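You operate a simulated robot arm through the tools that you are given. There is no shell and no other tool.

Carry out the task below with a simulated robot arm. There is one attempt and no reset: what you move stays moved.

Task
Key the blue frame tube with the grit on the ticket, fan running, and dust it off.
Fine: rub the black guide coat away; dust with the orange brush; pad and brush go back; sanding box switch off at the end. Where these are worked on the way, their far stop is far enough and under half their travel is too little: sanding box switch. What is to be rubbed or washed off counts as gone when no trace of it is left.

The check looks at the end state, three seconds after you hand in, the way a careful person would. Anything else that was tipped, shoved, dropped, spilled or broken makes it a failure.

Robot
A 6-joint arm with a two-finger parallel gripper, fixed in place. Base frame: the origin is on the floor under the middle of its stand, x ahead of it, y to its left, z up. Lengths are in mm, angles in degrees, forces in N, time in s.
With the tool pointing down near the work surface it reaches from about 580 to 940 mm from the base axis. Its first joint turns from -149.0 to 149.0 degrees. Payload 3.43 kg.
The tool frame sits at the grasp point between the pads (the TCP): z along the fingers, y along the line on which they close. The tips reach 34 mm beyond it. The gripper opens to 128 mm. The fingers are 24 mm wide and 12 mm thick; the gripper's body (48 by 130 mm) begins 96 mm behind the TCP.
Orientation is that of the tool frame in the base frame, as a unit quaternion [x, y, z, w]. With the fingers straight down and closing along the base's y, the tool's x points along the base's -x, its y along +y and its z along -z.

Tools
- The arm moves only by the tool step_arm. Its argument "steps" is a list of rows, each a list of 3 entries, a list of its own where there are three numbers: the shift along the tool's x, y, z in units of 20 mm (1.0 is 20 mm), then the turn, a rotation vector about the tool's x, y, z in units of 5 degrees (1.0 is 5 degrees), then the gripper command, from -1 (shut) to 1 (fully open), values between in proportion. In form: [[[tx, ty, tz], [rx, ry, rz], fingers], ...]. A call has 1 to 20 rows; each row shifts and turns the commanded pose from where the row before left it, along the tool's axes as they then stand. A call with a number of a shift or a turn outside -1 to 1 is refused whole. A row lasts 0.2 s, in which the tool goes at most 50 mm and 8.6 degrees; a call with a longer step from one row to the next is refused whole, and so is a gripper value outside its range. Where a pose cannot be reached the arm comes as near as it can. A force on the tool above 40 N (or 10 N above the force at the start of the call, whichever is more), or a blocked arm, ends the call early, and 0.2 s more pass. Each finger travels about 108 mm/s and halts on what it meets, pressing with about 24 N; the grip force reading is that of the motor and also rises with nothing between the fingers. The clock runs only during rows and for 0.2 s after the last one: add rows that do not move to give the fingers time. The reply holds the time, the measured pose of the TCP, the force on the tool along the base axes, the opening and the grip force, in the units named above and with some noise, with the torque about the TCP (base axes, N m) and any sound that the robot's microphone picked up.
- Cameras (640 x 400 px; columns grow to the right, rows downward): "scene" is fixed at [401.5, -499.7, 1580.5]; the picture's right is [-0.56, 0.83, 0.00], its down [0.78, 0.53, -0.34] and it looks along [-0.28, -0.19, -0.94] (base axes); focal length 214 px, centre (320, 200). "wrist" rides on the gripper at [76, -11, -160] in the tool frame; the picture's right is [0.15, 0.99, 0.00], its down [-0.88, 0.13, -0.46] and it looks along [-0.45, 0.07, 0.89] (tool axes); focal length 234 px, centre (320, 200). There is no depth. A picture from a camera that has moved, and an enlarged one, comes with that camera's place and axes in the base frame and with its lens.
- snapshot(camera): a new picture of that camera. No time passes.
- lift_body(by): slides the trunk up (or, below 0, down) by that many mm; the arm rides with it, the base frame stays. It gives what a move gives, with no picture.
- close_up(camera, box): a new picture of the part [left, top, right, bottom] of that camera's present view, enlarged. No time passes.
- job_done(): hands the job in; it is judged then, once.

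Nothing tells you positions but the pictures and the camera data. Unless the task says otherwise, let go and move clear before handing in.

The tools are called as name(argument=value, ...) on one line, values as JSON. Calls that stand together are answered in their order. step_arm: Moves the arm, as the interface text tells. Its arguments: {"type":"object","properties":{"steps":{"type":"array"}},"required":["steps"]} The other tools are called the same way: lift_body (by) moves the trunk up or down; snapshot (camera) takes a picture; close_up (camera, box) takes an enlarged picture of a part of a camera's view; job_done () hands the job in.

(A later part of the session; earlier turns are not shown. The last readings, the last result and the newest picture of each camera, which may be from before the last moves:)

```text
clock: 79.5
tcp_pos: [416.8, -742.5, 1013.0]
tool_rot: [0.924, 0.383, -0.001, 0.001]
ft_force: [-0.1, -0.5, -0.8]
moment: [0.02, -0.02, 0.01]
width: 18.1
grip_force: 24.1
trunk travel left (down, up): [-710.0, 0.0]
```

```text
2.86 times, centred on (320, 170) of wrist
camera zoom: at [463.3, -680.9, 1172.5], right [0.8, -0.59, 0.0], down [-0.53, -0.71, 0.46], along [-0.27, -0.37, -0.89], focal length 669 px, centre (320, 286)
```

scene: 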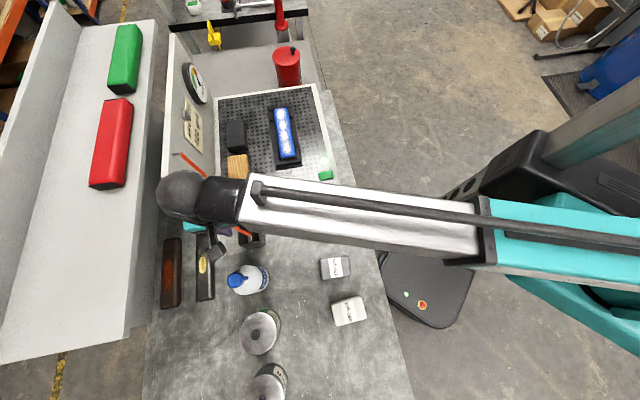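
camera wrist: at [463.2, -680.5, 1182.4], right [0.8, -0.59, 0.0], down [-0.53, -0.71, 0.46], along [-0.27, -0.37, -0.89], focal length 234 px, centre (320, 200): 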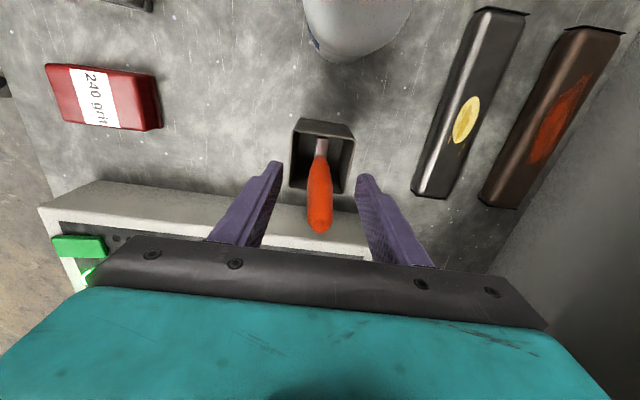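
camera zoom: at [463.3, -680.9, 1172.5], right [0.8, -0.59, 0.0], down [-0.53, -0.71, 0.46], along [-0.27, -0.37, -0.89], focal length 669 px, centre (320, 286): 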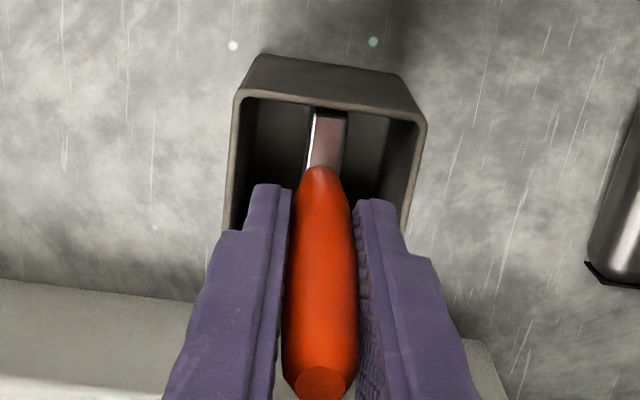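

The handle is held (18 mm). I'll draw the brush straight up out of the cup.

step_arm(steps=[[[0, 0, -0.4], [0, 0, 0], -1], [[0, 0, -0.8], [0, 0, 0], -1], [[0, 0, -1], [0, 0, 0], -1], [[0, 0, -1], [0, 0, 0], -1], [[0, 0, -1], [0, 0, 0], -1], [[0, 0, -1], [0, 0, 0], -1], [[0, 0, -1], [0, 0, 0], -1], [[0, 0, -1], [0, 0, 0], -1], [[0, 0, 0], [0, 0, 0], -1]])

snapshot(camera="wrist")

close_up(camera="wrist", box=[240, 80, 400, 240])

close_up(camera="scene", box=[180, 160, 300, 270])

```text
clock: 81.5
tcp_pos: [417.8, -741.9, 1156.7]
tool_rot: [0.923, 0.384, 0.0, 0.001]
ft_force: [0.2, 0.9, -1.7]
moment: [0.02, -0.03, 0.0]
width: 18.6
grip_force: 24.6
trunk travel left (down, up): [-710.0, 0.0]
```

```text
taken
camera wrist: at [463.5, -681.0, 1316.9], right [0.8, -0.59, 0.0], down [-0.53, -0.71, 0.46], along [-0.27, -0.37, -0.89], focal length 234 px, centre (320, 200)
```

wrist: 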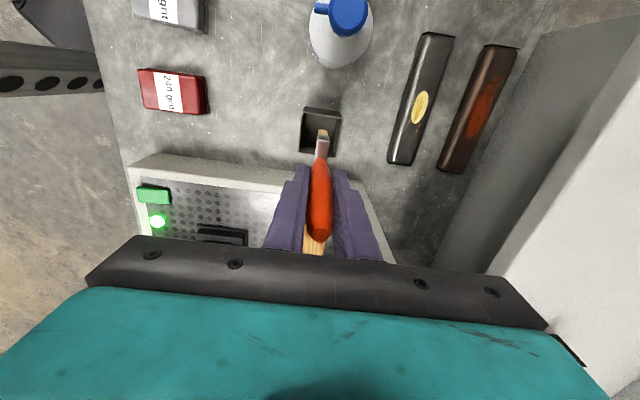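

```text
2.50 times, centred on (320, 160) of wrist
camera zoom: at [463.5, -681.0, 1316.9], right [0.8, -0.59, 0.0], down [-0.53, -0.71, 0.46], along [-0.27, -0.37, -0.89], focal length 585 px, centre (320, 300)
```

zoom: 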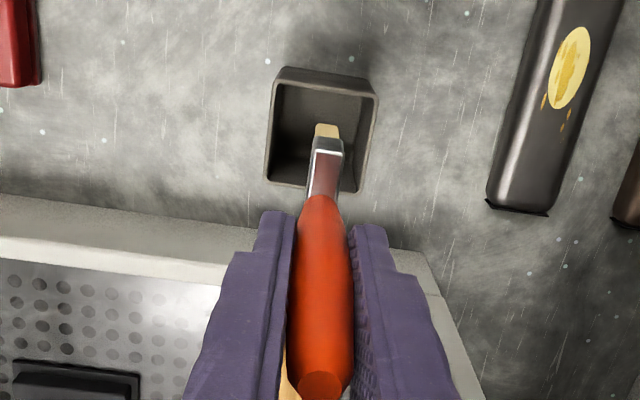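

```text
3.64 times, centred on (240, 215) of scene
camera zoom: at [401.5, -499.7, 1580.5], right [-0.56, 0.83, 0.0], down [0.78, 0.53, -0.34], along [-0.28, -0.19, -0.94], focal length 780 px, centre (611, 146)
```

zoom: 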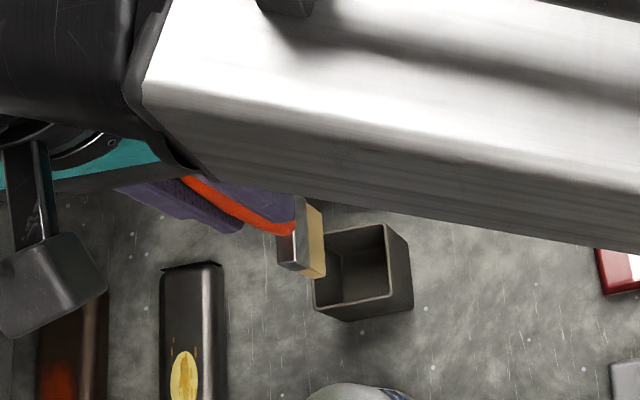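

The brush is out, bristles hanging straight down with roughly 130 mm from TCP to bristle tips. I'll carry it over the tube, first toward the robot and then along the bench.

step_arm(steps=[[[0, -0.94, -0.1], [0, 0, 0], -1], [[0, -0.94, -0.1], [0, 0, 0], -1], [[0, -0.94, -0.1], [0, 0, 0], -1], [[0, -0.94, -0.1], [0, 0, 0], -1], [[0, -0.94, -0.1], [0, 0, 0], -1], [[0, -0.94, -0.1], [0, 0, 0], -1], [[0, -0.94, -0.1], [0, 0, 0], -1], [[0, -0.94, -0.1], [0, 0, 0], -1], [[0, 0, 0], [0, 0, 0], -1]])

step_arm(steps=[[[-0.96, 0, 0], [0, 0, 0], -1], [[-0.96, 0, 0], [0, 0, 0], -1], [[-0.96, 0, 0], [0, 0, 0], -1], [[-0.96, 0, 0], [0, 0, 0], -1], [[-0.96, 0, 0], [0, 0, 0], -1], [[-0.96, 0, 0], [0, 0, 0], -1], [[-0.96, 0, 0], [0, 0, 0], -1], [[-0.96, 0, 0], [0, 0, 0], -1], [[-0.96, 0, 0], [0, 0, 0], -1], [[-0.96, 0, 0], [0, 0, 0], -1], [[0, 0, 0], [0, 0, 0], -1]])

snapshot(camera="wrist")

snapshot(camera="scene")

```text
clock: 83.5
tcp_pos: [310.1, -636.5, 1172.0]
tool_rot: [0.924, 0.383, 0.0, 0.001]
ft_force: [0.5, -0.7, -0.3]
moment: [0.0, 0.02, 0.0]
width: 18.2
grip_force: 24.1
trunk travel left (down, up): [-710.0, 0.0]
```

```text
clock: 85.9
tcp_pos: [176.2, -773.6, 1174.1]
tool_rot: [0.923, 0.384, 0.0, 0.001]
ft_force: [0.4, 0.4, -0.9]
moment: [0.0, 0.0, 0.0]
width: 18.4
grip_force: 24.8
trunk travel left (down, up): [-710.0, 0.0]
```

```text
taken
camera wrist: at [221.6, -710.6, 1333.1], right [0.8, -0.59, 0.0], down [-0.53, -0.71, 0.46], along [-0.27, -0.37, -0.89], focal length 234 px, centre (320, 200)
```

wrist: 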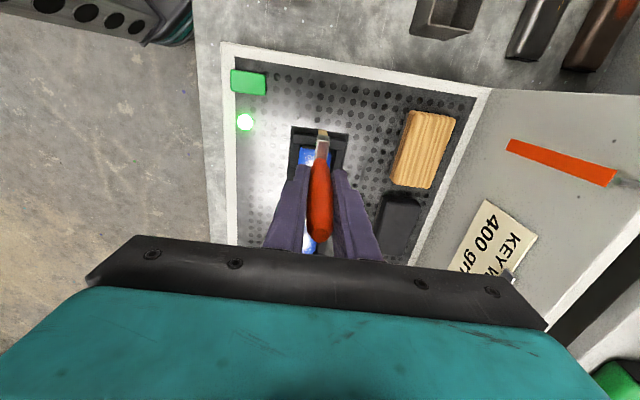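

```text
taken
```

scene: 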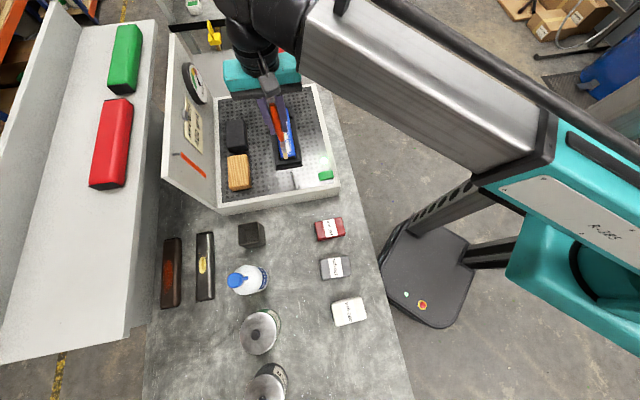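

Now I'll turn the brush a quarter turn so its wide side lies across the tube.

step_arm(steps=[[[0, 0, 0], [0, 0, -1], -1], [[0, 0, 0], [0, 0, -1], -1], [[0, 0, 0], [0, 0, -1], -1], [[0, 0, 0], [0, 0, -1], -1], [[0, 0, 0], [0, 0, -1], -1], [[0, 0, 0], [0, 0, -1], -1], [[0, 0, 0], [0, 0, -1], -1], [[0, 0, 0], [0, 0, -1], -1], [[0, 0, 0], [0, 0, -1], -1], [[0, 0, 0], [0, 0, -1], -1], [[0, 0, 0], [0, 0, -1], -1], [[0, 0, 0], [0, 0, -1], -1], [[0, 0, 0], [0, 0, -1], -1], [[0, 0, 0], [0, 0, -1], -1], [[0, 0, 0], [0, 0, -1], -1], [[0, 0, 0], [0, 0, -1], -1], [[0, 0, 0], [0, 0, -1], -1], [[0, 0, 0], [0, 0, -1], -1], [[0, 0, 0], [0, 0, 0], -1]])

snapshot(camera="wrist")

close_up(camera="wrist", box=[120, 60, 440, 240])

close_up(camera="scene", box=[240, 70, 340, 190])

```text
clock: 89.9
tcp_pos: [176.1, -772.6, 1173.5]
tool_rot: [0.381, 0.925, -0.001, 0.0]
ft_force: [-0.1, 1.4, -1.3]
moment: [0.02, -0.01, 0.0]
width: 18.5
grip_force: 23.9
trunk travel left (down, up): [-710.0, 0.0]
```

```text
taken
camera wrist: at [114.7, -726.7, 1333.1], right [0.59, 0.8, 0.0], down [0.72, -0.53, 0.46], along [0.37, -0.27, -0.89], focal length 234 px, centre (320, 200)
```

wrist: 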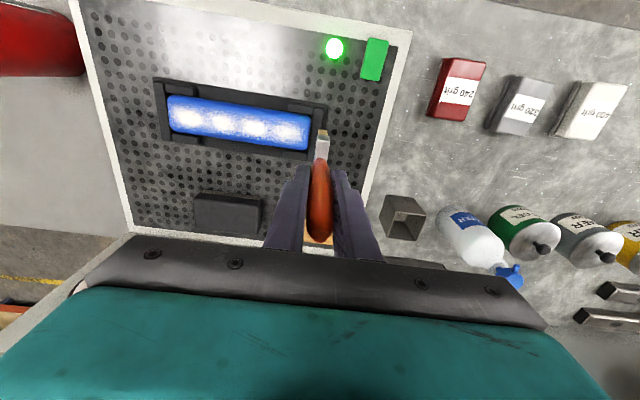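

```text
2.00 times, centred on (280, 150) of wrist
camera zoom: at [114.7, -726.7, 1333.1], right [0.59, 0.8, 0.0], down [0.72, -0.53, 0.46], along [0.37, -0.27, -0.89], focal length 468 px, centre (400, 300)
```

zoom: 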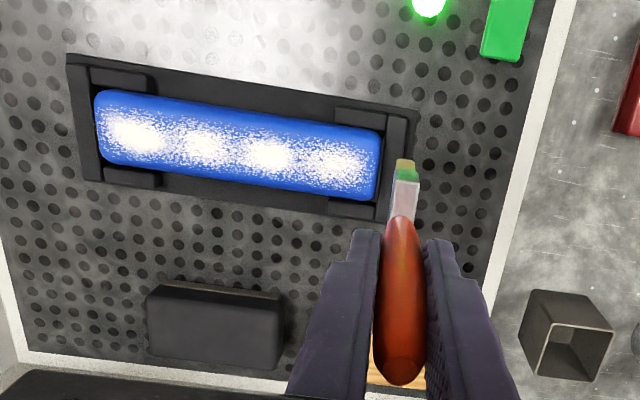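

```text
3.33 times, centred on (290, 130) of scene
camera zoom: at [401.5, -499.7, 1580.5], right [-0.56, 0.83, 0.0], down [0.78, 0.53, -0.34], along [-0.28, -0.19, -0.94], focal length 715 px, centre (420, 433)
```

zoom: 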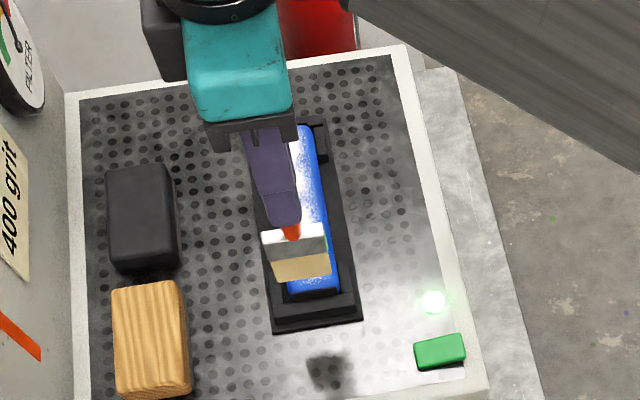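

The brush is oriented across the tube now. I'll position it above the tube's right part and lower until the bristles touch.

step_arm(steps=[[[0.1, -0.9, 0], [0, 0, 0], -1], [[0.1, -0.9, 0], [0, 0, 0], -1], [[0, -0.3, 0.5], [0, 0, 0], -1], [[0, 0, 0.7], [0, 0, 0], -1], [[0, 0, 0.5], [0, 0, 0], -1], [[0, 0, 0.3], [0, 0, 0], -1], [[0, 0, 0], [0, 0, 0], -1]])

close_up(camera="wrist", box=[160, 60, 440, 240])

close_up(camera="scene", box=[255, 90, 325, 180])

```text
clock: 91.5
tcp_pos: [143.6, -799.1, 1132.9]
tool_rot: [0.381, 0.924, -0.001, 0.0]
ft_force: [-0.1, 0.4, -1.0]
moment: [0.01, -0.01, 0.02]
width: 18.3
grip_force: 24.0
trunk travel left (down, up): [-710.0, 0.0]
```

```text
2.22 times, centred on (300, 150) of wrist
camera zoom: at [82.0, -753.6, 1292.8], right [0.59, 0.8, 0.0], down [0.72, -0.53, 0.46], along [0.37, -0.27, -0.89], focal length 520 px, centre (364, 311)
```

zoom: 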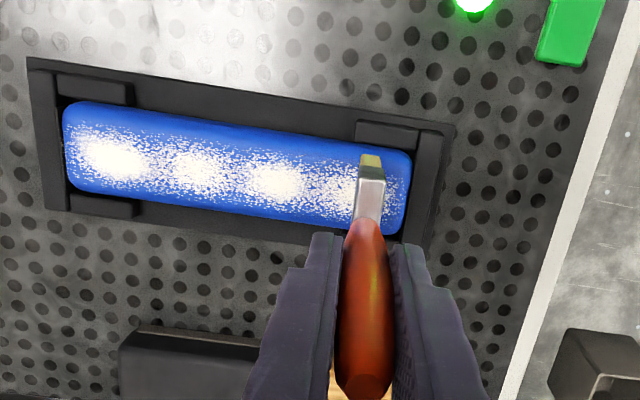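

```text
4.44 times, centred on (290, 135) of scene
camera zoom: at [401.5, -499.7, 1580.5], right [-0.56, 0.83, 0.0], down [0.78, 0.53, -0.34], along [-0.28, -0.19, -0.94], focal length 953 px, centre (453, 489)
```

zoom: 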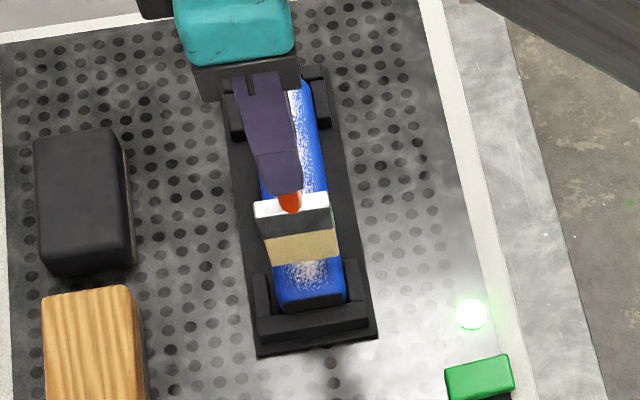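

The bristles hover just above the tube. Lowering in 2 mm steps.

step_arm(steps=[[[0, 0, 0.1], [0, 0, 0], -1], [[0, 0, 0.1], [0, 0, 0], -1], [[0, 0, 0.1], [0, 0, 0], -1], [[0, 0, 0], [0, 0, 0], -1]])

close_up(camera="scene", box=[265, 115, 310, 175])

```text
clock: 92.5
tcp_pos: [142.9, -799.2, 1127.0]
tool_rot: [0.382, 0.924, -0.001, 0.0]
ft_force: [-0.4, -0.1, -0.5]
moment: [0.0, -0.02, 0.02]
width: 18.1
grip_force: 24.3
trunk travel left (down, up): [-710.0, 0.0]
```

```text
6.67 times, centred on (288, 145) of scene
camera zoom: at [401.5, -499.7, 1580.5], right [-0.56, 0.83, 0.0], down [0.78, 0.53, -0.34], along [-0.28, -0.19, -0.94], focal length 1430 px, centre (537, 567)
```

zoom: 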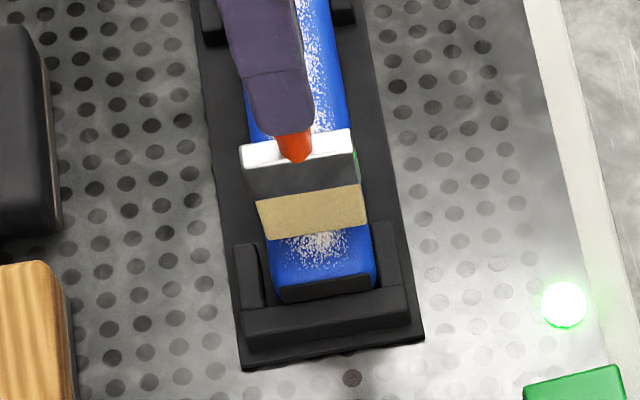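

step_arm(steps=[[[0, 0, 0.1], [0, 0, 0], -1], [[0, 0, 0.1], [0, 0, 0], -1], [[0, 0, 0.1], [0, 0, 0], -1], [[0, 0, 0], [0, 0, 0], -1]])

close_up(camera="scene", box=[265, 115, 310, 175])

```text
clock: 93.5
tcp_pos: [141.6, -799.6, 1124.6]
tool_rot: [0.382, 0.924, -0.002, 0.0]
ft_force: [0.5, -3.2, 17.6]
moment: [-0.22, 0.02, -0.01]
width: 17.8
grip_force: 23.4
trunk travel left (down, up): [-710.0, 0.0]
```

```text
6.67 times, centred on (288, 145) of scene
camera zoom: at [401.5, -499.7, 1580.5], right [-0.56, 0.83, 0.0], down [0.78, 0.53, -0.34], along [-0.28, -0.19, -0.94], focal length 1430 px, centre (537, 567)
```

zoom: 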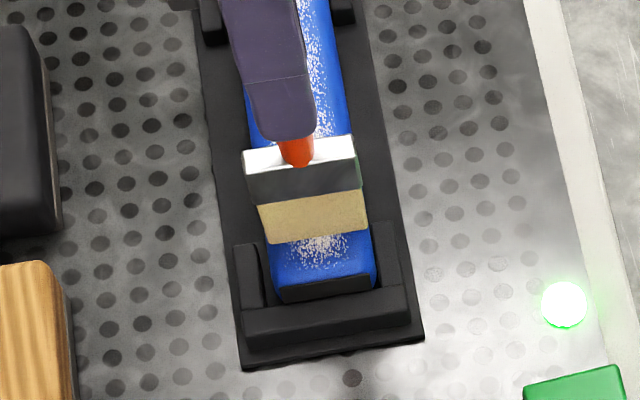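

The bristles are firm and pressing at about 18 N. I'll ease off a little and sweep: first to the right end, then along to the left end.

step_arm(steps=[[[0, 0, -0.15], [0, 0, 0], -1], [[0, 0.5, 0], [0, 0, 0], -1], [[0, 0.5, 0], [0, 0, 0], -1], [[0, -0.6, 0], [0, 0, 0], -1], [[0, -0.6, 0], [0, 0, 0], -1], [[0, -0.6, 0], [0, 0, 0], -1], [[0, -0.6, 0], [0, 0, 0], -1], [[0, -0.6, 0], [0, 0, 0], -1], [[0, -0.6, 0], [0, 0, 0], -1]])

close_up(camera="wrist", box=[160, 60, 480, 240])

close_up(camera="scene", box=[255, 90, 325, 180])

```text
clock: 95.5
tcp_pos: [105.8, -836.0, 1123.3]
tool_rot: [0.381, 0.924, -0.002, 0.0]
ft_force: [-0.4, -0.1, -0.7]
moment: [0.01, 0.02, -0.02]
width: 18.0
grip_force: 23.6
trunk travel left (down, up): [-710.0, 0.0]
```

```text
2.00 times, centred on (320, 150) of wrist
camera zoom: at [44.6, -790.3, 1283.6], right [0.59, 0.8, 0.0], down [0.72, -0.53, 0.46], along [0.37, -0.27, -0.89], focal length 468 px, centre (320, 300)
```

zoom: 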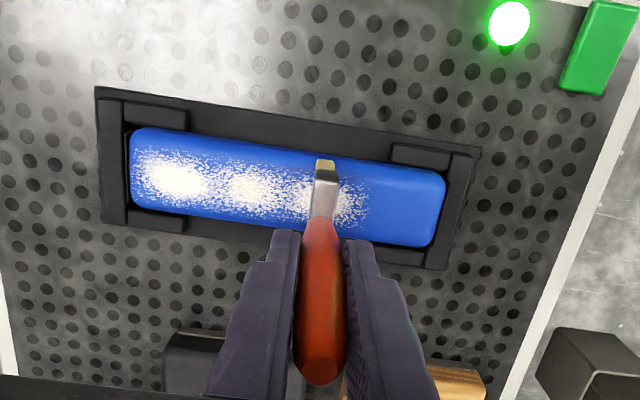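

```text
4.44 times, centred on (290, 135) of scene
camera zoom: at [401.5, -499.7, 1580.5], right [-0.56, 0.83, 0.0], down [0.78, 0.53, -0.34], along [-0.28, -0.19, -0.94], focal length 953 px, centre (453, 489)
```

zoom: 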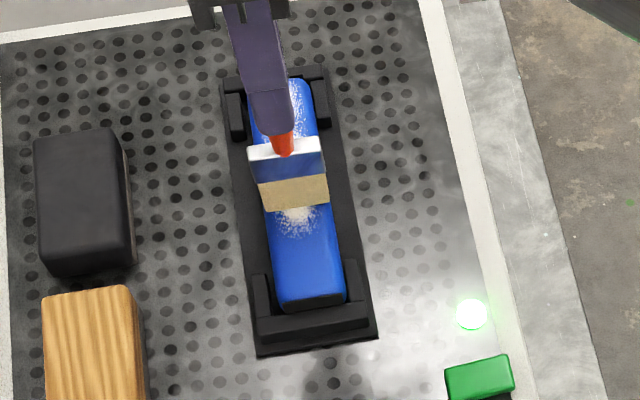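

The rightmost dust cluster is gone, but contact was lost partway. I'll lower slightly to regain light pressure.

step_arm(steps=[[[0, 0, 0.1], [0, 0, 0], -1], [[0, 0, 0], [0, 0, 0], -1]])

```text
clock: 96.1
tcp_pos: [105.6, -835.4, 1123.1]
tool_rot: [0.382, 0.924, -0.003, 0.001]
ft_force: [0.1, -2.1, 9.5]
moment: [-0.09, -0.02, -0.02]
width: 18.2
grip_force: 23.9
trunk travel left (down, up): [-710.0, 0.0]
```

step_arm(steps=[[[0, 0.6, 0], [0, 0, 0], -1], [[0, 0.6, 0], [0, 0, 0], -1], [[0, 0.6, 0], [0, 0, 0], -1], [[0, -0.6, 0], [0, 0, 0], -1], [[0, -0.6, 0], [0, 0, 0], -1], [[0, -0.6, 0], [0, 0, 0], -1], [[0, -0.6, 0], [0, 0, 0], -1], [[0, -0.6, 0], [0, 0, 0], -1]])

close_up(camera="wrist", box=[160, 60, 480, 240])

```text
clock: 97.9
tcp_pos: [90.6, -852.2, 1123.8]
tool_rot: [0.381, 0.924, -0.002, 0.001]
ft_force: [3.5, 2.1, 12.7]
moment: [0.31, -0.36, 0.02]
width: 18.3
grip_force: 24.5
trunk travel left (down, up): [-710.0, 0.0]
```

```text
2.00 times, centred on (320, 150) of wrist
camera zoom: at [28.6, -805.9, 1283.3], right [0.59, 0.8, 0.0], down [0.72, -0.53, 0.46], along [0.37, -0.27, -0.89], focal length 468 px, centre (320, 300)
```

zoom: 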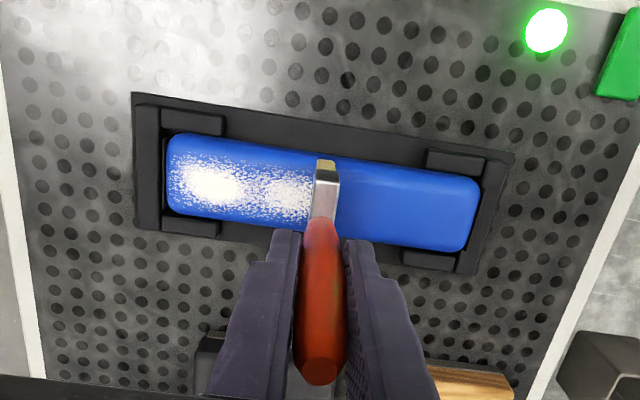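

Dusting works: everything right of the brush is clean, and there's no black left underneath. Continuing the sweep to the left end.

step_arm(steps=[[[0, -0.6, 0], [0, 0, 0], -1], [[0, -0.6, 0], [0, 0, 0], -1], [[0, -0.6, 0], [0, 0, 0], -1], [[0, -0.6, 0], [0, 0, 0], -1], [[0, -0.6, 0], [0, 0, 0], -1]])

close_up(camera="wrist", box=[160, 60, 480, 240])

```text
clock: 99.1
tcp_pos: [46.9, -885.8, 1124.1]
tool_rot: [0.382, 0.924, -0.003, 0.001]
ft_force: [6.0, -0.8, 16.8]
moment: [0.03, -0.62, -0.02]
width: 18.4
grip_force: 24.1
out of reach, approached as far as the arm can: row 5
trunk travel left (down, up): [-710.0, 0.0]
```

```text
2.00 times, centred on (320, 150) of wrist
camera zoom: at [-13.9, -840.0, 1282.9], right [0.59, 0.8, -0.01], down [0.72, -0.53, 0.46], along [0.37, -0.28, -0.89], focal length 468 px, centre (320, 300)
```

zoom: 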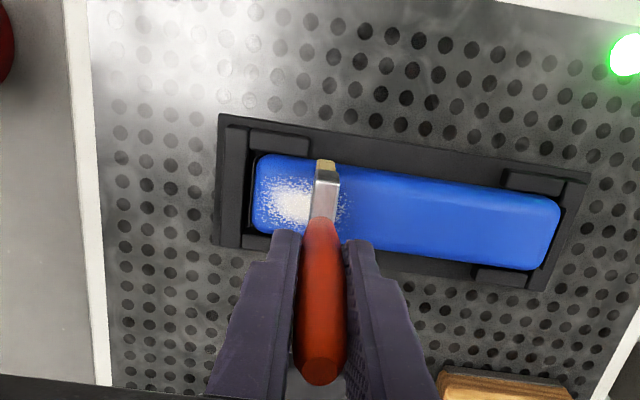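

Only the leftmost cluster remains, but the arm can't reach further out upright. I'll lift, tilt the brush about 12° so its bristles reach further left, and check the pose.

step_arm(steps=[[[0, 0.5, -0.5], [0, 0, 0], -1], [[0, 0.5, -0.5], [0, 0, 0], -1], [[0, 0, 0], [0.8, 0, 0], -1], [[0, 0, 0], [0.8, 0, 0], -1], [[0, 0, 0], [0.8, 0, 0], -1], [[0, 0, 0], [0, 0, 0], -1]])

close_up(camera="wrist", box=[160, 60, 480, 240])

close_up(camera="scene", box=[240, 70, 330, 180])

```text
clock: 100.5
tcp_pos: [60.3, -872.6, 1140.5]
tool_rot: [0.38, 0.919, -0.098, -0.041]
ft_force: [-0.3, -0.3, -1.5]
moment: [0.01, 0.0, -0.06]
width: 18.2
grip_force: 23.8
trunk travel left (down, up): [-710.0, 0.0]
```

```text
2.00 times, centred on (320, 150) of wrist
camera zoom: at [23.4, -803.6, 1299.6], right [0.58, 0.79, -0.21], down [0.78, -0.46, 0.42], along [0.23, -0.41, -0.88], focal length 468 px, centre (320, 300)
```

zoom: 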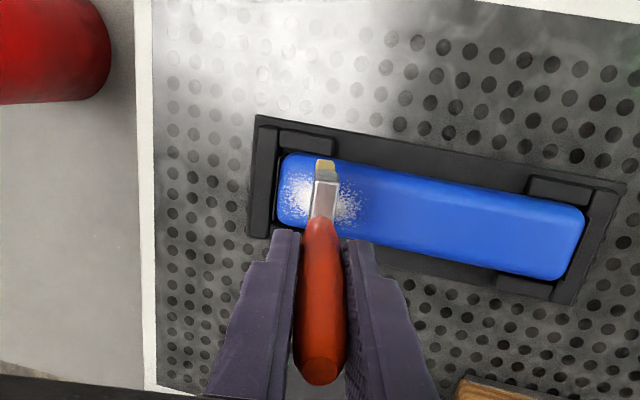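

```text
3.64 times, centred on (285, 125) of scene
camera zoom: at [401.5, -499.7, 1580.5], right [-0.56, 0.83, 0.0], down [0.78, 0.53, -0.34], along [-0.28, -0.19, -0.94], focal length 780 px, centre (447, 473)
```

zoom: 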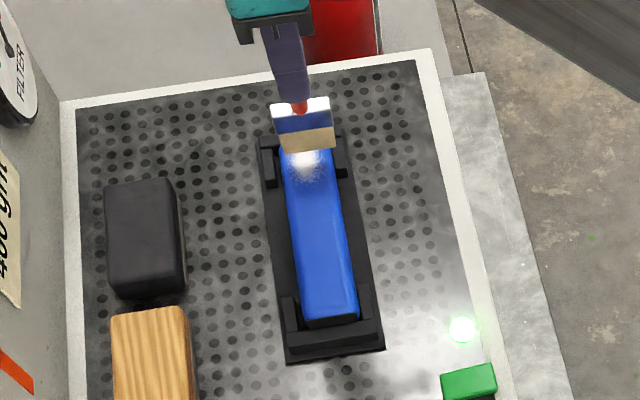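

The bristles now hang above the left end. I'll shift slightly left and outward, then lower onto the dust and drag toward the right.

step_arm(steps=[[[-0.25, -0.93, 0.2], [0, 0, 0], -1], [[0, 0.08, 0.39], [0, 0, 0], -1], [[0, 0.08, 0.39], [0, 0, 0], -1], [[0, 0, 0], [0, 0, 0], -1]])

close_up(camera="wrist", box=[160, 60, 480, 240])

close_up(camera="scene", box=[260, 90, 310, 150])

```text
clock: 101.5
tcp_pos: [51.2, -890.3, 1124.5]
tool_rot: [0.38, 0.919, -0.098, -0.04]
ft_force: [-0.5, 0.4, -0.6]
moment: [0.03, -0.03, 0.02]
width: 18.3
grip_force: 23.9
trunk travel left (down, up): [-710.0, 0.0]
```

```text
2.00 times, centred on (320, 150) of wrist
camera zoom: at [13.6, -820.6, 1283.5], right [0.58, 0.79, -0.21], down [0.78, -0.46, 0.42], along [0.23, -0.41, -0.88], focal length 468 px, centre (320, 300)
```

zoom: 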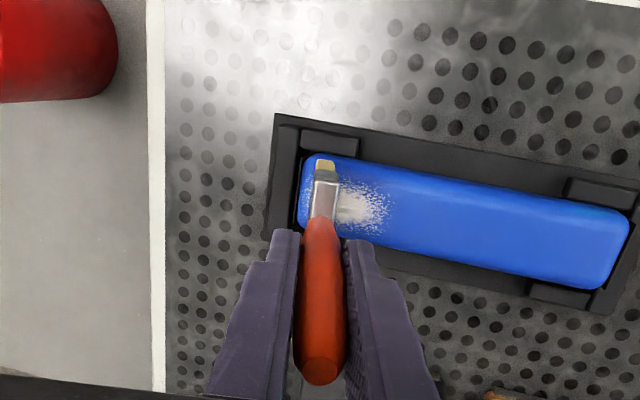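

```text
6.67 times, centred on (285, 120) of scene
camera zoom: at [401.5, -499.7, 1580.5], right [-0.56, 0.83, 0.0], down [0.78, 0.53, -0.34], along [-0.28, -0.19, -0.94], focal length 1430 px, centre (553, 733)
```

zoom: 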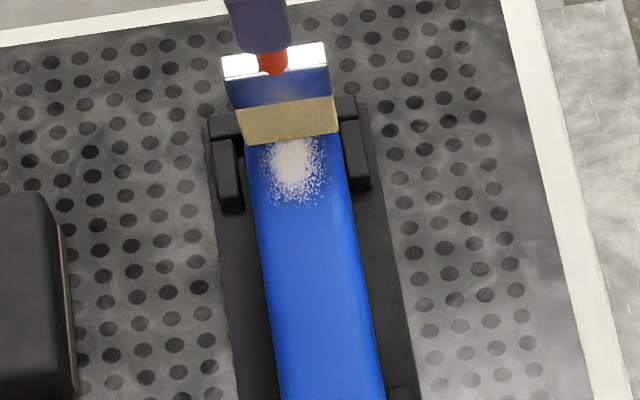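

step_arm(steps=[[[0, 0.01, 0.05], [0, 0, 0], -1], [[0, 0.01, 0.05], [0, 0, 0], -1], [[0, 0.01, 0.05], [0, 0, 0], -1], [[0, 0, 0], [0, 0, 0], -1]])

```text
clock: 102.5
tcp_pos: [51.8, -891.1, 1122.0]
tool_rot: [0.379, 0.919, -0.098, -0.04]
ft_force: [-0.1, -0.4, -0.2]
moment: [0.0, -0.01, 0.0]
width: 18.1
grip_force: 24.1
trunk travel left (down, up): [-710.0, 0.0]
```

step_arm(steps=[[[0, 0.01, 0.05], [0, 0, 0], -1], [[0, 0.01, 0.05], [0, 0, 0], -1], [[0, 0.01, 0.05], [0, 0, 0], -1], [[0, 0, 0], [0, 0, 0], -1]])

```text
clock: 103.5
tcp_pos: [51.1, -889.2, 1121.3]
tool_rot: [0.381, 0.918, -0.1, -0.038]
ft_force: [1.5, -0.9, 16.2]
moment: [-0.33, 0.15, 0.04]
width: 18.3
grip_force: 24.0
trunk travel left (down, up): [-710.0, 0.0]
```

Contact at about 16 N. I'll ease slightly and sweep: a little left, then drag right across the last cluster and back.

step_arm(steps=[[[0, -0.01, -0.05], [0, 0, 0], -1], [[0, -0.29, 0.062], [0, 0, 0], -1], [[0, 0.489, -0.104], [0, 0, 0], -1], [[0, 0.489, -0.104], [0, 0, 0], -1], [[0, 0.489, -0.104], [0, 0, 0], -1], [[0, 0.489, -0.104], [0, 0, 0], -1], [[0, 0.489, -0.104], [0, 0, 0], -1], [[0, 0.489, -0.104], [0, 0, 0], -1]])

close_up(camera="wrist", box=[160, 60, 480, 240])

close_up(camera="scene", box=[260, 90, 310, 150])

```text
clock: 105.3
tcp_pos: [89.3, -852.0, 1120.2]
tool_rot: [0.379, 0.919, -0.098, -0.04]
ft_force: [-3.3, -3.3, 14.7]
moment: [-0.58, 0.64, -0.01]
width: 18.2
grip_force: 24.3
trunk travel left (down, up): [-710.0, 0.0]
```

```text
2.00 times, centred on (320, 150) of wrist
camera zoom: at [51.6, -781.4, 1279.9], right [0.58, 0.79, -0.21], down [0.78, -0.46, 0.42], along [0.23, -0.41, -0.88], focal length 468 px, centre (320, 300)
```

zoom: 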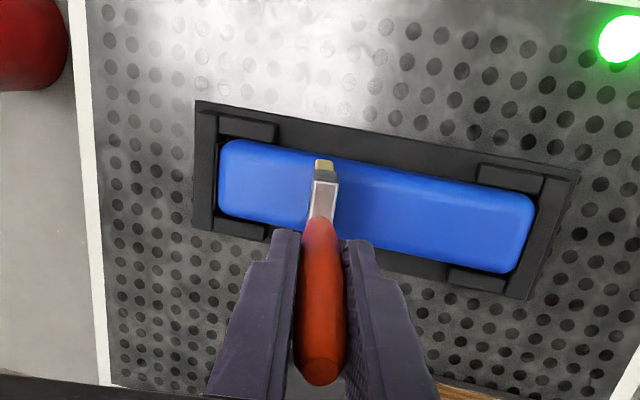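

```text
6.67 times, centred on (285, 120) of scene
camera zoom: at [401.5, -499.7, 1580.5], right [-0.56, 0.83, 0.0], down [0.78, 0.53, -0.34], along [-0.28, -0.19, -0.94], focal length 1430 px, centre (553, 733)
```

zoom: 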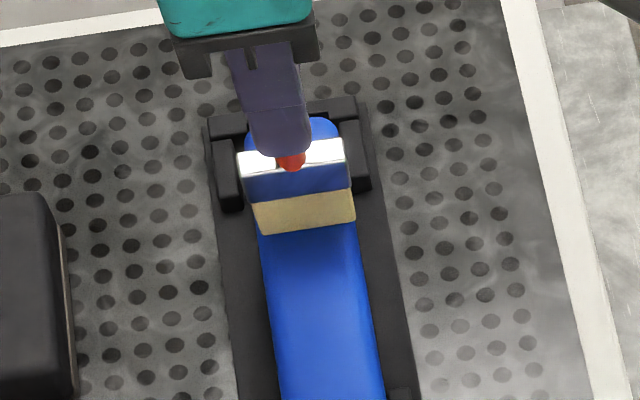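

All dust appears gone. I'll lift the brush, straighten it, and move right for a close inspection of the whole tube.

step_arm(steps=[[[0, -0.1, -0.49], [0, 0, 0], -1], [[0, -0.2, -0.97], [0, 0, 0], -1], [[0, -0.2, -0.97], [0, 0, 0], -1], [[0, 0, 0], [-0.8, 0, 0], -1], [[0, 0, 0], [-0.8, 0, 0], -1], [[0, 0, 0], [-0.8, 0, 0], -1], [[0, 0.95, 0], [0, 0, 0], -1], [[0, 0.95, 0], [0, 0, 0], -1], [[0, 0.95, 0], [0, 0, 0], -1], [[0, 0.95, 0], [0, 0, 0], -1], [[0, 0.95, 0], [0, 0, 0], -1], [[0, 0.95, 0], [0, 0, 0], -1], [[0, 0, 0], [0, 0, 0], -1]])

snapshot(camera="wrist")

close_up(camera="wrist", box=[130, 70, 330, 190])

close_up(camera="scene", box=[255, 95, 315, 175])

```text
clock: 108.1
tcp_pos: [170.0, -769.9, 1168.7]
tool_rot: [0.382, 0.924, -0.001, 0.0]
ft_force: [-0.5, 0.3, -1.1]
moment: [-0.02, -0.03, 0.0]
width: 17.8
grip_force: 23.9
trunk travel left (down, up): [-710.0, 0.0]
```

```text
taken
camera wrist: at [109.5, -725.2, 1328.8], right [0.59, 0.8, 0.0], down [0.72, -0.53, 0.46], along [0.37, -0.27, -0.89], focal length 234 px, centre (320, 200)
```

wrist: 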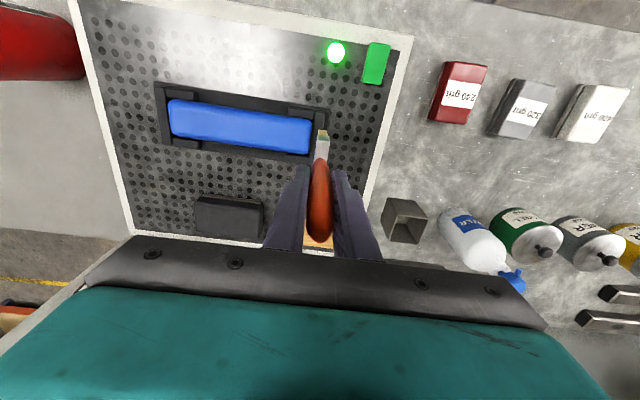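

```text
3.20 times, centred on (230, 130) of wrist
camera zoom: at [109.5, -725.2, 1328.8], right [0.59, 0.8, 0.0], down [0.72, -0.53, 0.46], along [0.37, -0.27, -0.89], focal length 749 px, centre (608, 424)
```

zoom: 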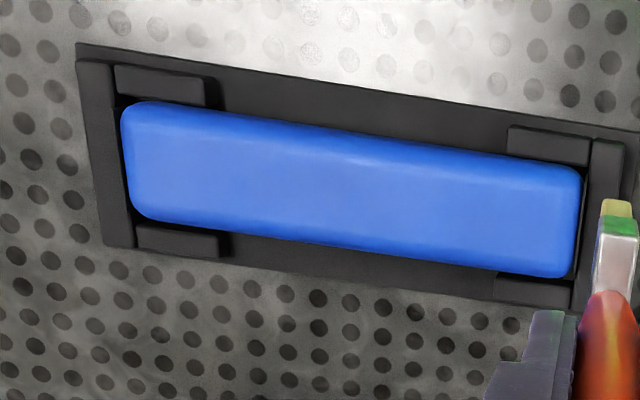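

```text
5.00 times, centred on (285, 135) of scene
camera zoom: at [401.5, -499.7, 1580.5], right [-0.56, 0.83, 0.0], down [0.78, 0.53, -0.34], along [-0.28, -0.19, -0.94], focal length 1072 px, centre (495, 525)
```

zoom: 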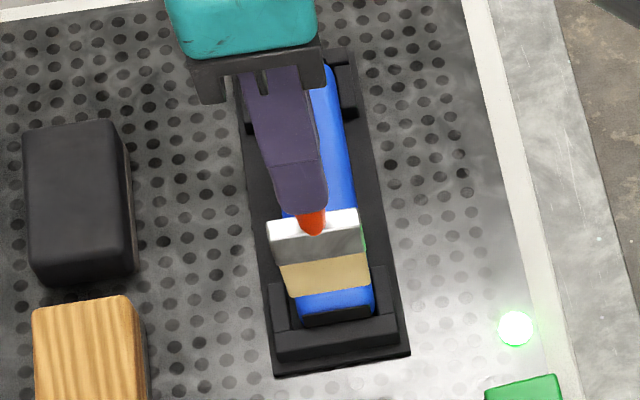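

The tube looks clean. I'll zoom in on each third for any remaining speck.

close_up(camera="wrist", box=[160, 90, 220, 145])

close_up(camera="wrist", box=[210, 95, 270, 150])

close_up(camera="wrist", box=[260, 105, 320, 160])

```text
7.27 times, centred on (190, 118) of wrist
camera zoom: at [109.5, -725.2, 1328.8], right [0.59, 0.8, 0.0], down [0.72, -0.53, 0.46], along [0.37, -0.27, -0.89], focal length 1703 px, centre (1266, 800)
```

zoom: 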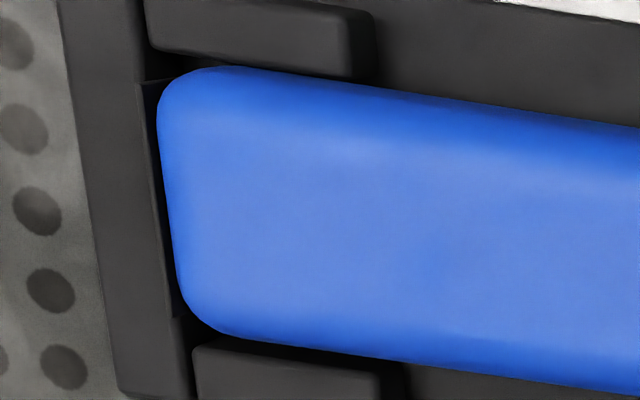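

```text
7.27 times, centred on (240, 122) of wrist
camera zoom: at [109.5, -725.2, 1328.8], right [0.59, 0.8, 0.0], down [0.72, -0.53, 0.46], along [0.37, -0.27, -0.89], focal length 1703 px, centre (902, 764)
```

zoom: 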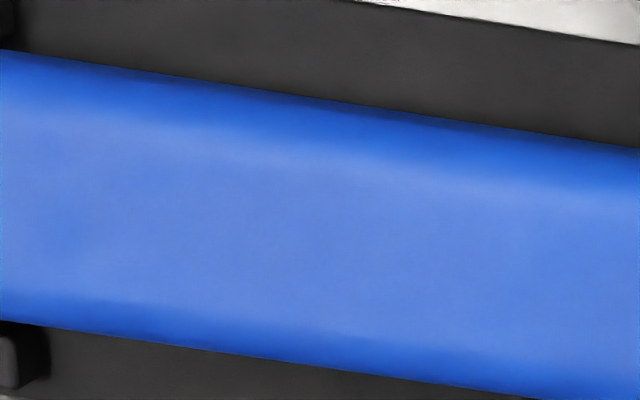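

```text
7.27 times, centred on (290, 132) of wrist
camera zoom: at [109.5, -725.2, 1328.8], right [0.59, 0.8, 0.0], down [0.72, -0.53, 0.46], along [0.37, -0.27, -0.89], focal length 1703 px, centre (538, 691)
```

zoom: 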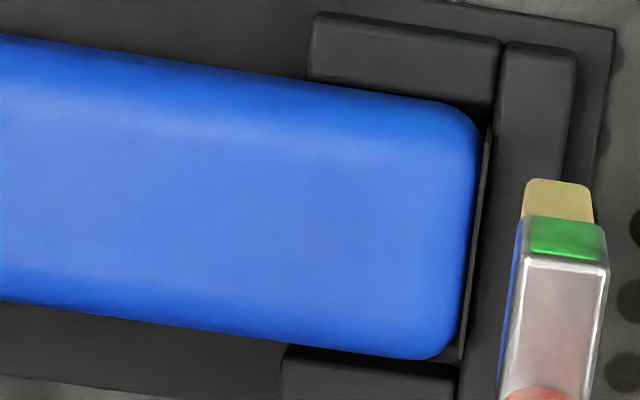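

The tube is spotless, with no black or dust left. Now I'll turn the brush back and carry it to its cup.

step_arm(steps=[[[0, 0, 0], [0, 0, 1], -1], [[0, 0, 0], [0, 0, 1], -1], [[0, 0, 0], [0, 0, 1], -1], [[0, 0, 0], [0, 0, 1], -1], [[0, 0, 0], [0, 0, 1], -1], [[0, 0, 0], [0, 0, 1], -1], [[0, 0, 0], [0, 0, 1], -1], [[0, 0, 0], [0, 0, 1], -1], [[0, 0, 0], [0, 0, 1], -1], [[0, 0, 0], [0, 0, 1], -1], [[0, 0, 0], [0, 0, 1], -1], [[0, 0, 0], [0, 0, 1], -1], [[0, 0, 0], [0, 0, 1], -1], [[0, 0, 0], [0, 0, 1], -1], [[0, 0, 0], [0, 0, 1], -1], [[0, 0, 0], [0, 0, 1], -1], [[0, 0, 0], [0, 0, 1], -1], [[0, 0, 0], [0, 0, 1], -1], [[0, 0, 0], [0, 0, 0], -1]])

step_arm(steps=[[[0.97, 0, 0], [0, 0, 0], -1], [[0.97, 0, 0], [0, 0, 0], -1], [[0.97, 0, 0], [0, 0, 0], -1], [[0.97, 0, 0], [0, 0, 0], -1], [[0.97, 0, 0], [0, 0, 0], -1], [[0.97, 0, 0], [0, 0, 0], -1], [[0.97, 0, 0], [0, 0, 0], -1], [[0.97, 0, 0], [0, 0, 0], -1], [[0.97, 0, 0], [0, 0, 0], -1], [[0.97, 0, 0], [0, 0, 0], -1], [[0, 0.97, 0], [0, 0, 0], -1], [[0, 0.97, 0], [0, 0, 0], -1], [[0, 0.97, 0], [0, 0, 0], -1], [[0, 0.97, 0], [0, 0, 0], -1], [[0, 0.97, 0], [0, 0, 0], -1], [[0, 0.97, 0], [0, 0, 0], -1], [[0, 0.97, 0], [0, 0, 0], -1], [[0, 0.97, 0], [0, 0, 0], -1], [[0, 0, 0], [0, 0, 0], -1]])

snapshot(camera="wrist")

close_up(camera="wrist", box=[240, 80, 400, 240])

close_up(camera="scene", box=[180, 160, 300, 270])

```text
clock: 112.1
tcp_pos: [170.3, -771.3, 1169.4]
tool_rot: [0.924, 0.383, -0.001, 0.002]
ft_force: [0.9, -0.3, -0.5]
moment: [-0.04, -0.01, 0.01]
width: 18.2
grip_force: 23.7
trunk travel left (down, up): [-710.0, 0.0]
```

```text
clock: 116.1
tcp_pos: [417.8, -742.3, 1169.7]
tool_rot: [0.924, 0.383, -0.001, 0.001]
ft_force: [-0.7, 0.7, -1.3]
moment: [0.0, 0.0, -0.01]
width: 17.9
grip_force: 24.5
trunk travel left (down, up): [-710.0, 0.0]
```

```text
taken
camera wrist: at [463.2, -680.5, 1329.1], right [0.8, -0.59, 0.0], down [-0.53, -0.71, 0.46], along [-0.27, -0.37, -0.89], focal length 234 px, centre (320, 200)
```

wrist: 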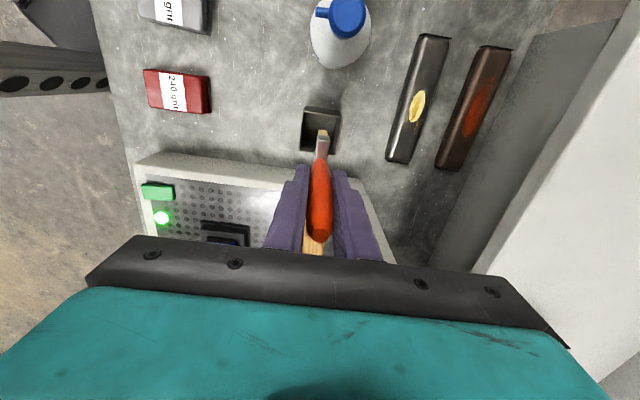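

```text
2.50 times, centred on (320, 160) of wrist
camera zoom: at [463.2, -680.5, 1329.1], right [0.8, -0.59, 0.0], down [-0.53, -0.71, 0.46], along [-0.27, -0.37, -0.89], focal length 585 px, centre (320, 300)
```

zoom: 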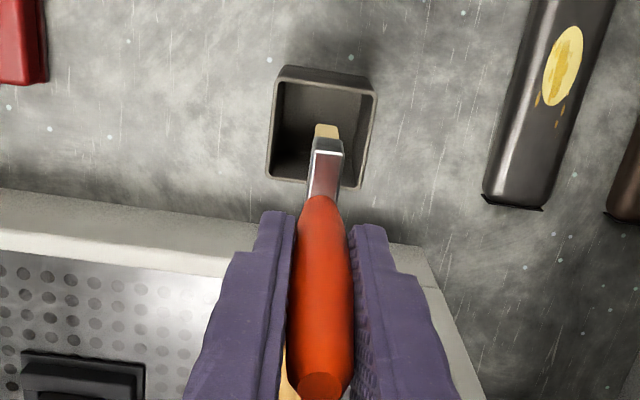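

```text
3.64 times, centred on (240, 215) of scene
camera zoom: at [401.5, -499.7, 1580.5], right [-0.56, 0.83, 0.0], down [0.78, 0.53, -0.34], along [-0.28, -0.19, -0.94], focal length 780 px, centre (611, 146)
```

zoom: 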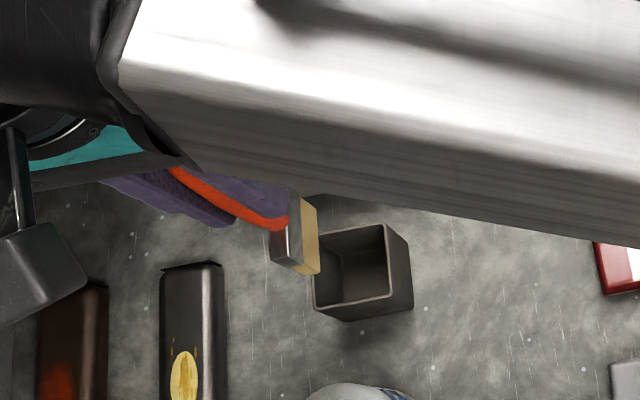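

The brush is right over its cup in the same pose as when it was drawn. Lowering to just above the rim first.

step_arm(steps=[[[0, 0, 0.9], [0, 0, 0], -1], [[0, 0, 0.9], [0, 0, 0], -1], [[0, 0, 0.9], [0, 0, 0], -1], [[0, 0, 0.7], [0, 0, 0], -1], [[0, 0, 0], [0, 0, 0], -1]])

close_up(camera="wrist", box=[240, 80, 400, 240])

close_up(camera="scene", box=[210, 190, 290, 260])

```text
clock: 117.3
tcp_pos: [416.8, -741.9, 1100.5]
tool_rot: [0.924, 0.383, -0.001, 0.001]
ft_force: [0.7, -0.3, -0.5]
moment: [0.01, -0.01, 0.01]
width: 18.4
grip_force: 23.6
trunk travel left (down, up): [-710.0, 0.0]
```

```text
2.50 times, centred on (320, 160) of wrist
camera zoom: at [463.3, -680.6, 1260.8], right [0.8, -0.59, 0.0], down [-0.53, -0.71, 0.46], along [-0.27, -0.37, -0.89], focal length 585 px, centre (320, 300)
```

zoom: 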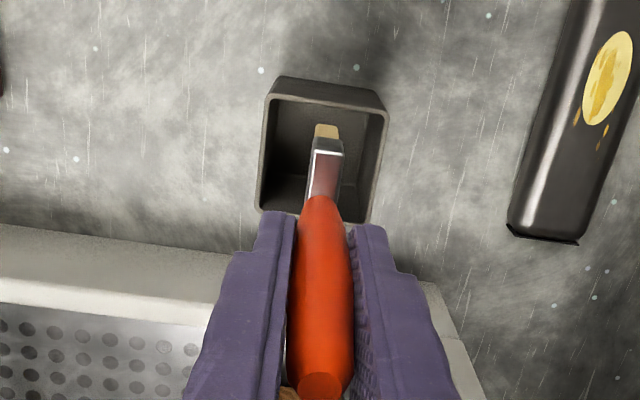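

```text
5.71 times, centred on (250, 225) of scene
camera zoom: at [401.5, -499.7, 1580.5], right [-0.56, 0.83, 0.0], down [0.78, 0.53, -0.34], along [-0.28, -0.19, -0.94], focal length 1226 px, centre (720, 57)
```

zoom: 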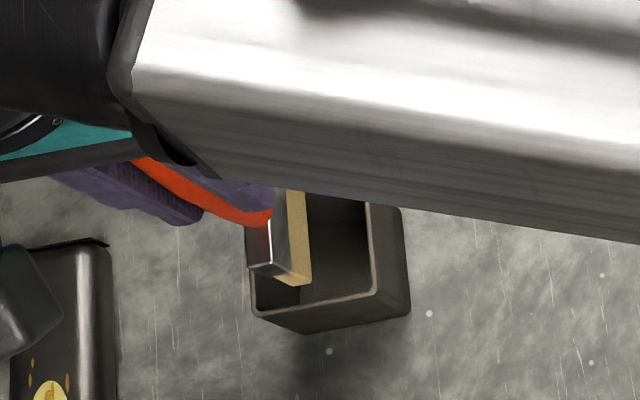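

The bristles point into the cup opening. Lowering in short stages while checking for contact.

step_arm(steps=[[[0, 0, 0.3], [0, 0, 0], -1], [[0, 0, 0.3], [0, 0, 0], -1], [[0, 0, 0.3], [0, 0, 0], -1], [[0, 0, 0], [0, 0, 0], -1]])

close_up(camera="scene", box=[220, 200, 280, 255])

close_up(camera="wrist", box=[270, 90, 370, 190])

```text
clock: 118.3
tcp_pos: [416.8, -743.7, 1083.9]
tool_rot: [0.924, 0.383, -0.001, 0.0]
ft_force: [0.0, -1.1, -1.0]
moment: [0.02, -0.01, -0.01]
width: 18.3
grip_force: 23.9
trunk travel left (down, up): [-710.0, 0.0]
```

```text
7.27 times, centred on (250, 228) of scene
camera zoom: at [401.5, -499.7, 1580.5], right [-0.56, 0.83, 0.0], down [0.78, 0.53, -0.34], along [-0.28, -0.19, -0.94], focal length 1560 px, centre (829, 0)
```

zoom: 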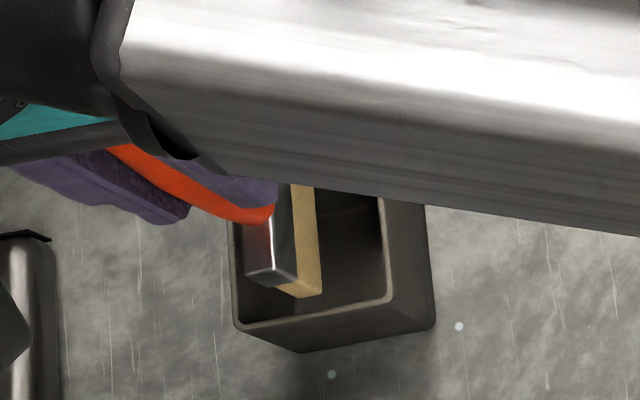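

```text
4.00 times, centred on (320, 140) of wrist
camera zoom: at [463.4, -681.4, 1242.7], right [0.8, -0.59, 0.0], down [-0.53, -0.71, 0.46], along [-0.27, -0.37, -0.89], focal length 937 px, centre (320, 440)
```

zoom: 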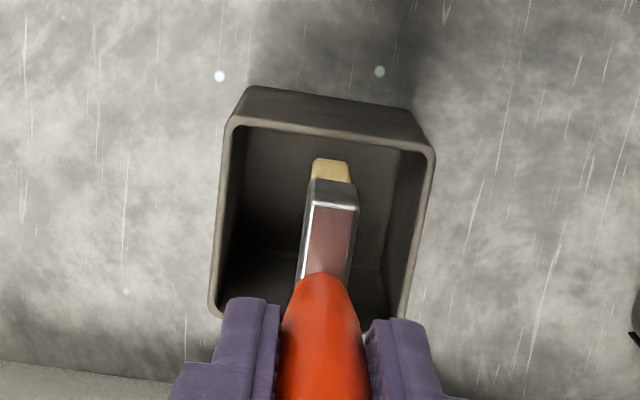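

The bristles are entering the cup cleanly with no force. Continuing down.

step_arm(steps=[[[0, 0, 0.4], [0, 0, 0], -1], [[0, 0, 0.4], [0, 0, 0], -1], [[0, 0, 0.4], [0, 0, 0], -1], [[0, 0, 0.4], [0, 0, 0], -1], [[0, 0, 0.4], [0, 0, 0], -1], [[0, 0, 0.4], [0, 0, 0], -1], [[0, 0, 0.4], [0, 0, 0], -1], [[0, 0, 0], [0, 0, 0], -1]])

close_up(camera="wrist", box=[240, 100, 400, 240])

```text
clock: 120.1
tcp_pos: [417.1, -743.1, 1026.5]
tool_rot: [0.924, 0.383, -0.001, 0.0]
ft_force: [-0.1, 0.5, -0.9]
moment: [0.01, 0.03, 0.04]
width: 18.1
grip_force: 24.1
trunk travel left (down, up): [-710.0, 0.0]
```

```text
2.86 times, centred on (320, 170) of wrist
camera zoom: at [463.2, -681.3, 1186.8], right [0.8, -0.59, 0.0], down [-0.53, -0.71, 0.46], along [-0.27, -0.37, -0.89], focal length 669 px, centre (320, 286)
```

zoom: 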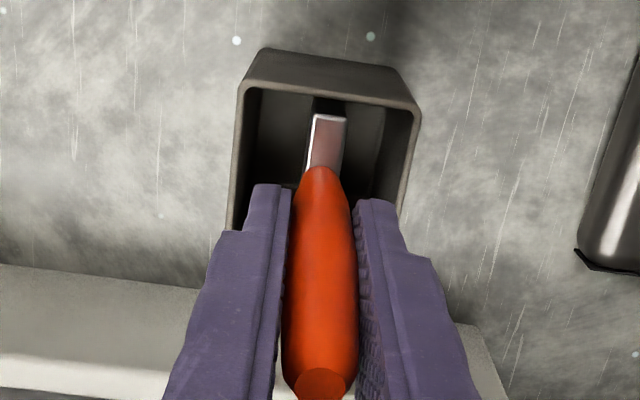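

Nearly home. I'll lower the last bit in small steps until it rests on the cup floor.

step_arm(steps=[[[0, 0, 0.2], [0, 0, 0], -1], [[0, 0, 0.2], [0, 0, 0], -1], [[0, 0, 0.1], [0, 0, 0], -1], [[0, 0, 0.1], [0, 0, 0], -1], [[0, 0, 0], [0, 0, 0], -1]])

```text
clock: 121.3
tcp_pos: [416.8, -743.4, 1015.1]
tool_rot: [0.924, 0.383, -0.001, 0.001]
ft_force: [0.6, 0.3, 0.2]
moment: [-0.01, -0.04, -0.01]
width: 18.1
grip_force: 24.2
trunk travel left (down, up): [-710.0, 0.0]
```

step_arm(steps=[[[0, 0, 0.05], [0, 0, 0], -1], [[0, 0, 0.05], [0, 0, 0], -1], [[0, 0, 0.05], [0, 0, 0], -1], [[0, 0, 0], [0, 0, 0], -1]])

```text
clock: 122.3
tcp_pos: [417.3, -743.0, 1012.5]
tool_rot: [0.924, 0.384, -0.001, 0.002]
ft_force: [0.7, 0.3, 0.9]
moment: [0.05, -0.06, 0.02]
width: 17.9
grip_force: 24.0
trunk travel left (down, up): [-710.0, 0.0]
```

step_arm(steps=[[[0, 0, 0.05], [0, 0, 0], -1], [[0, 0, 0.05], [0, 0, 0], -1], [[0, 0, 0], [0, 0, 0], -1]])

```text
clock: 123.1
tcp_pos: [416.8, -742.8, 1012.3]
tool_rot: [0.924, 0.383, -0.001, 0.002]
ft_force: [0.9, -1.5, 15.3]
moment: [-0.06, -0.24, 0.0]
width: 18.1
grip_force: 24.0
trunk travel left (down, up): [-710.0, 0.0]
```

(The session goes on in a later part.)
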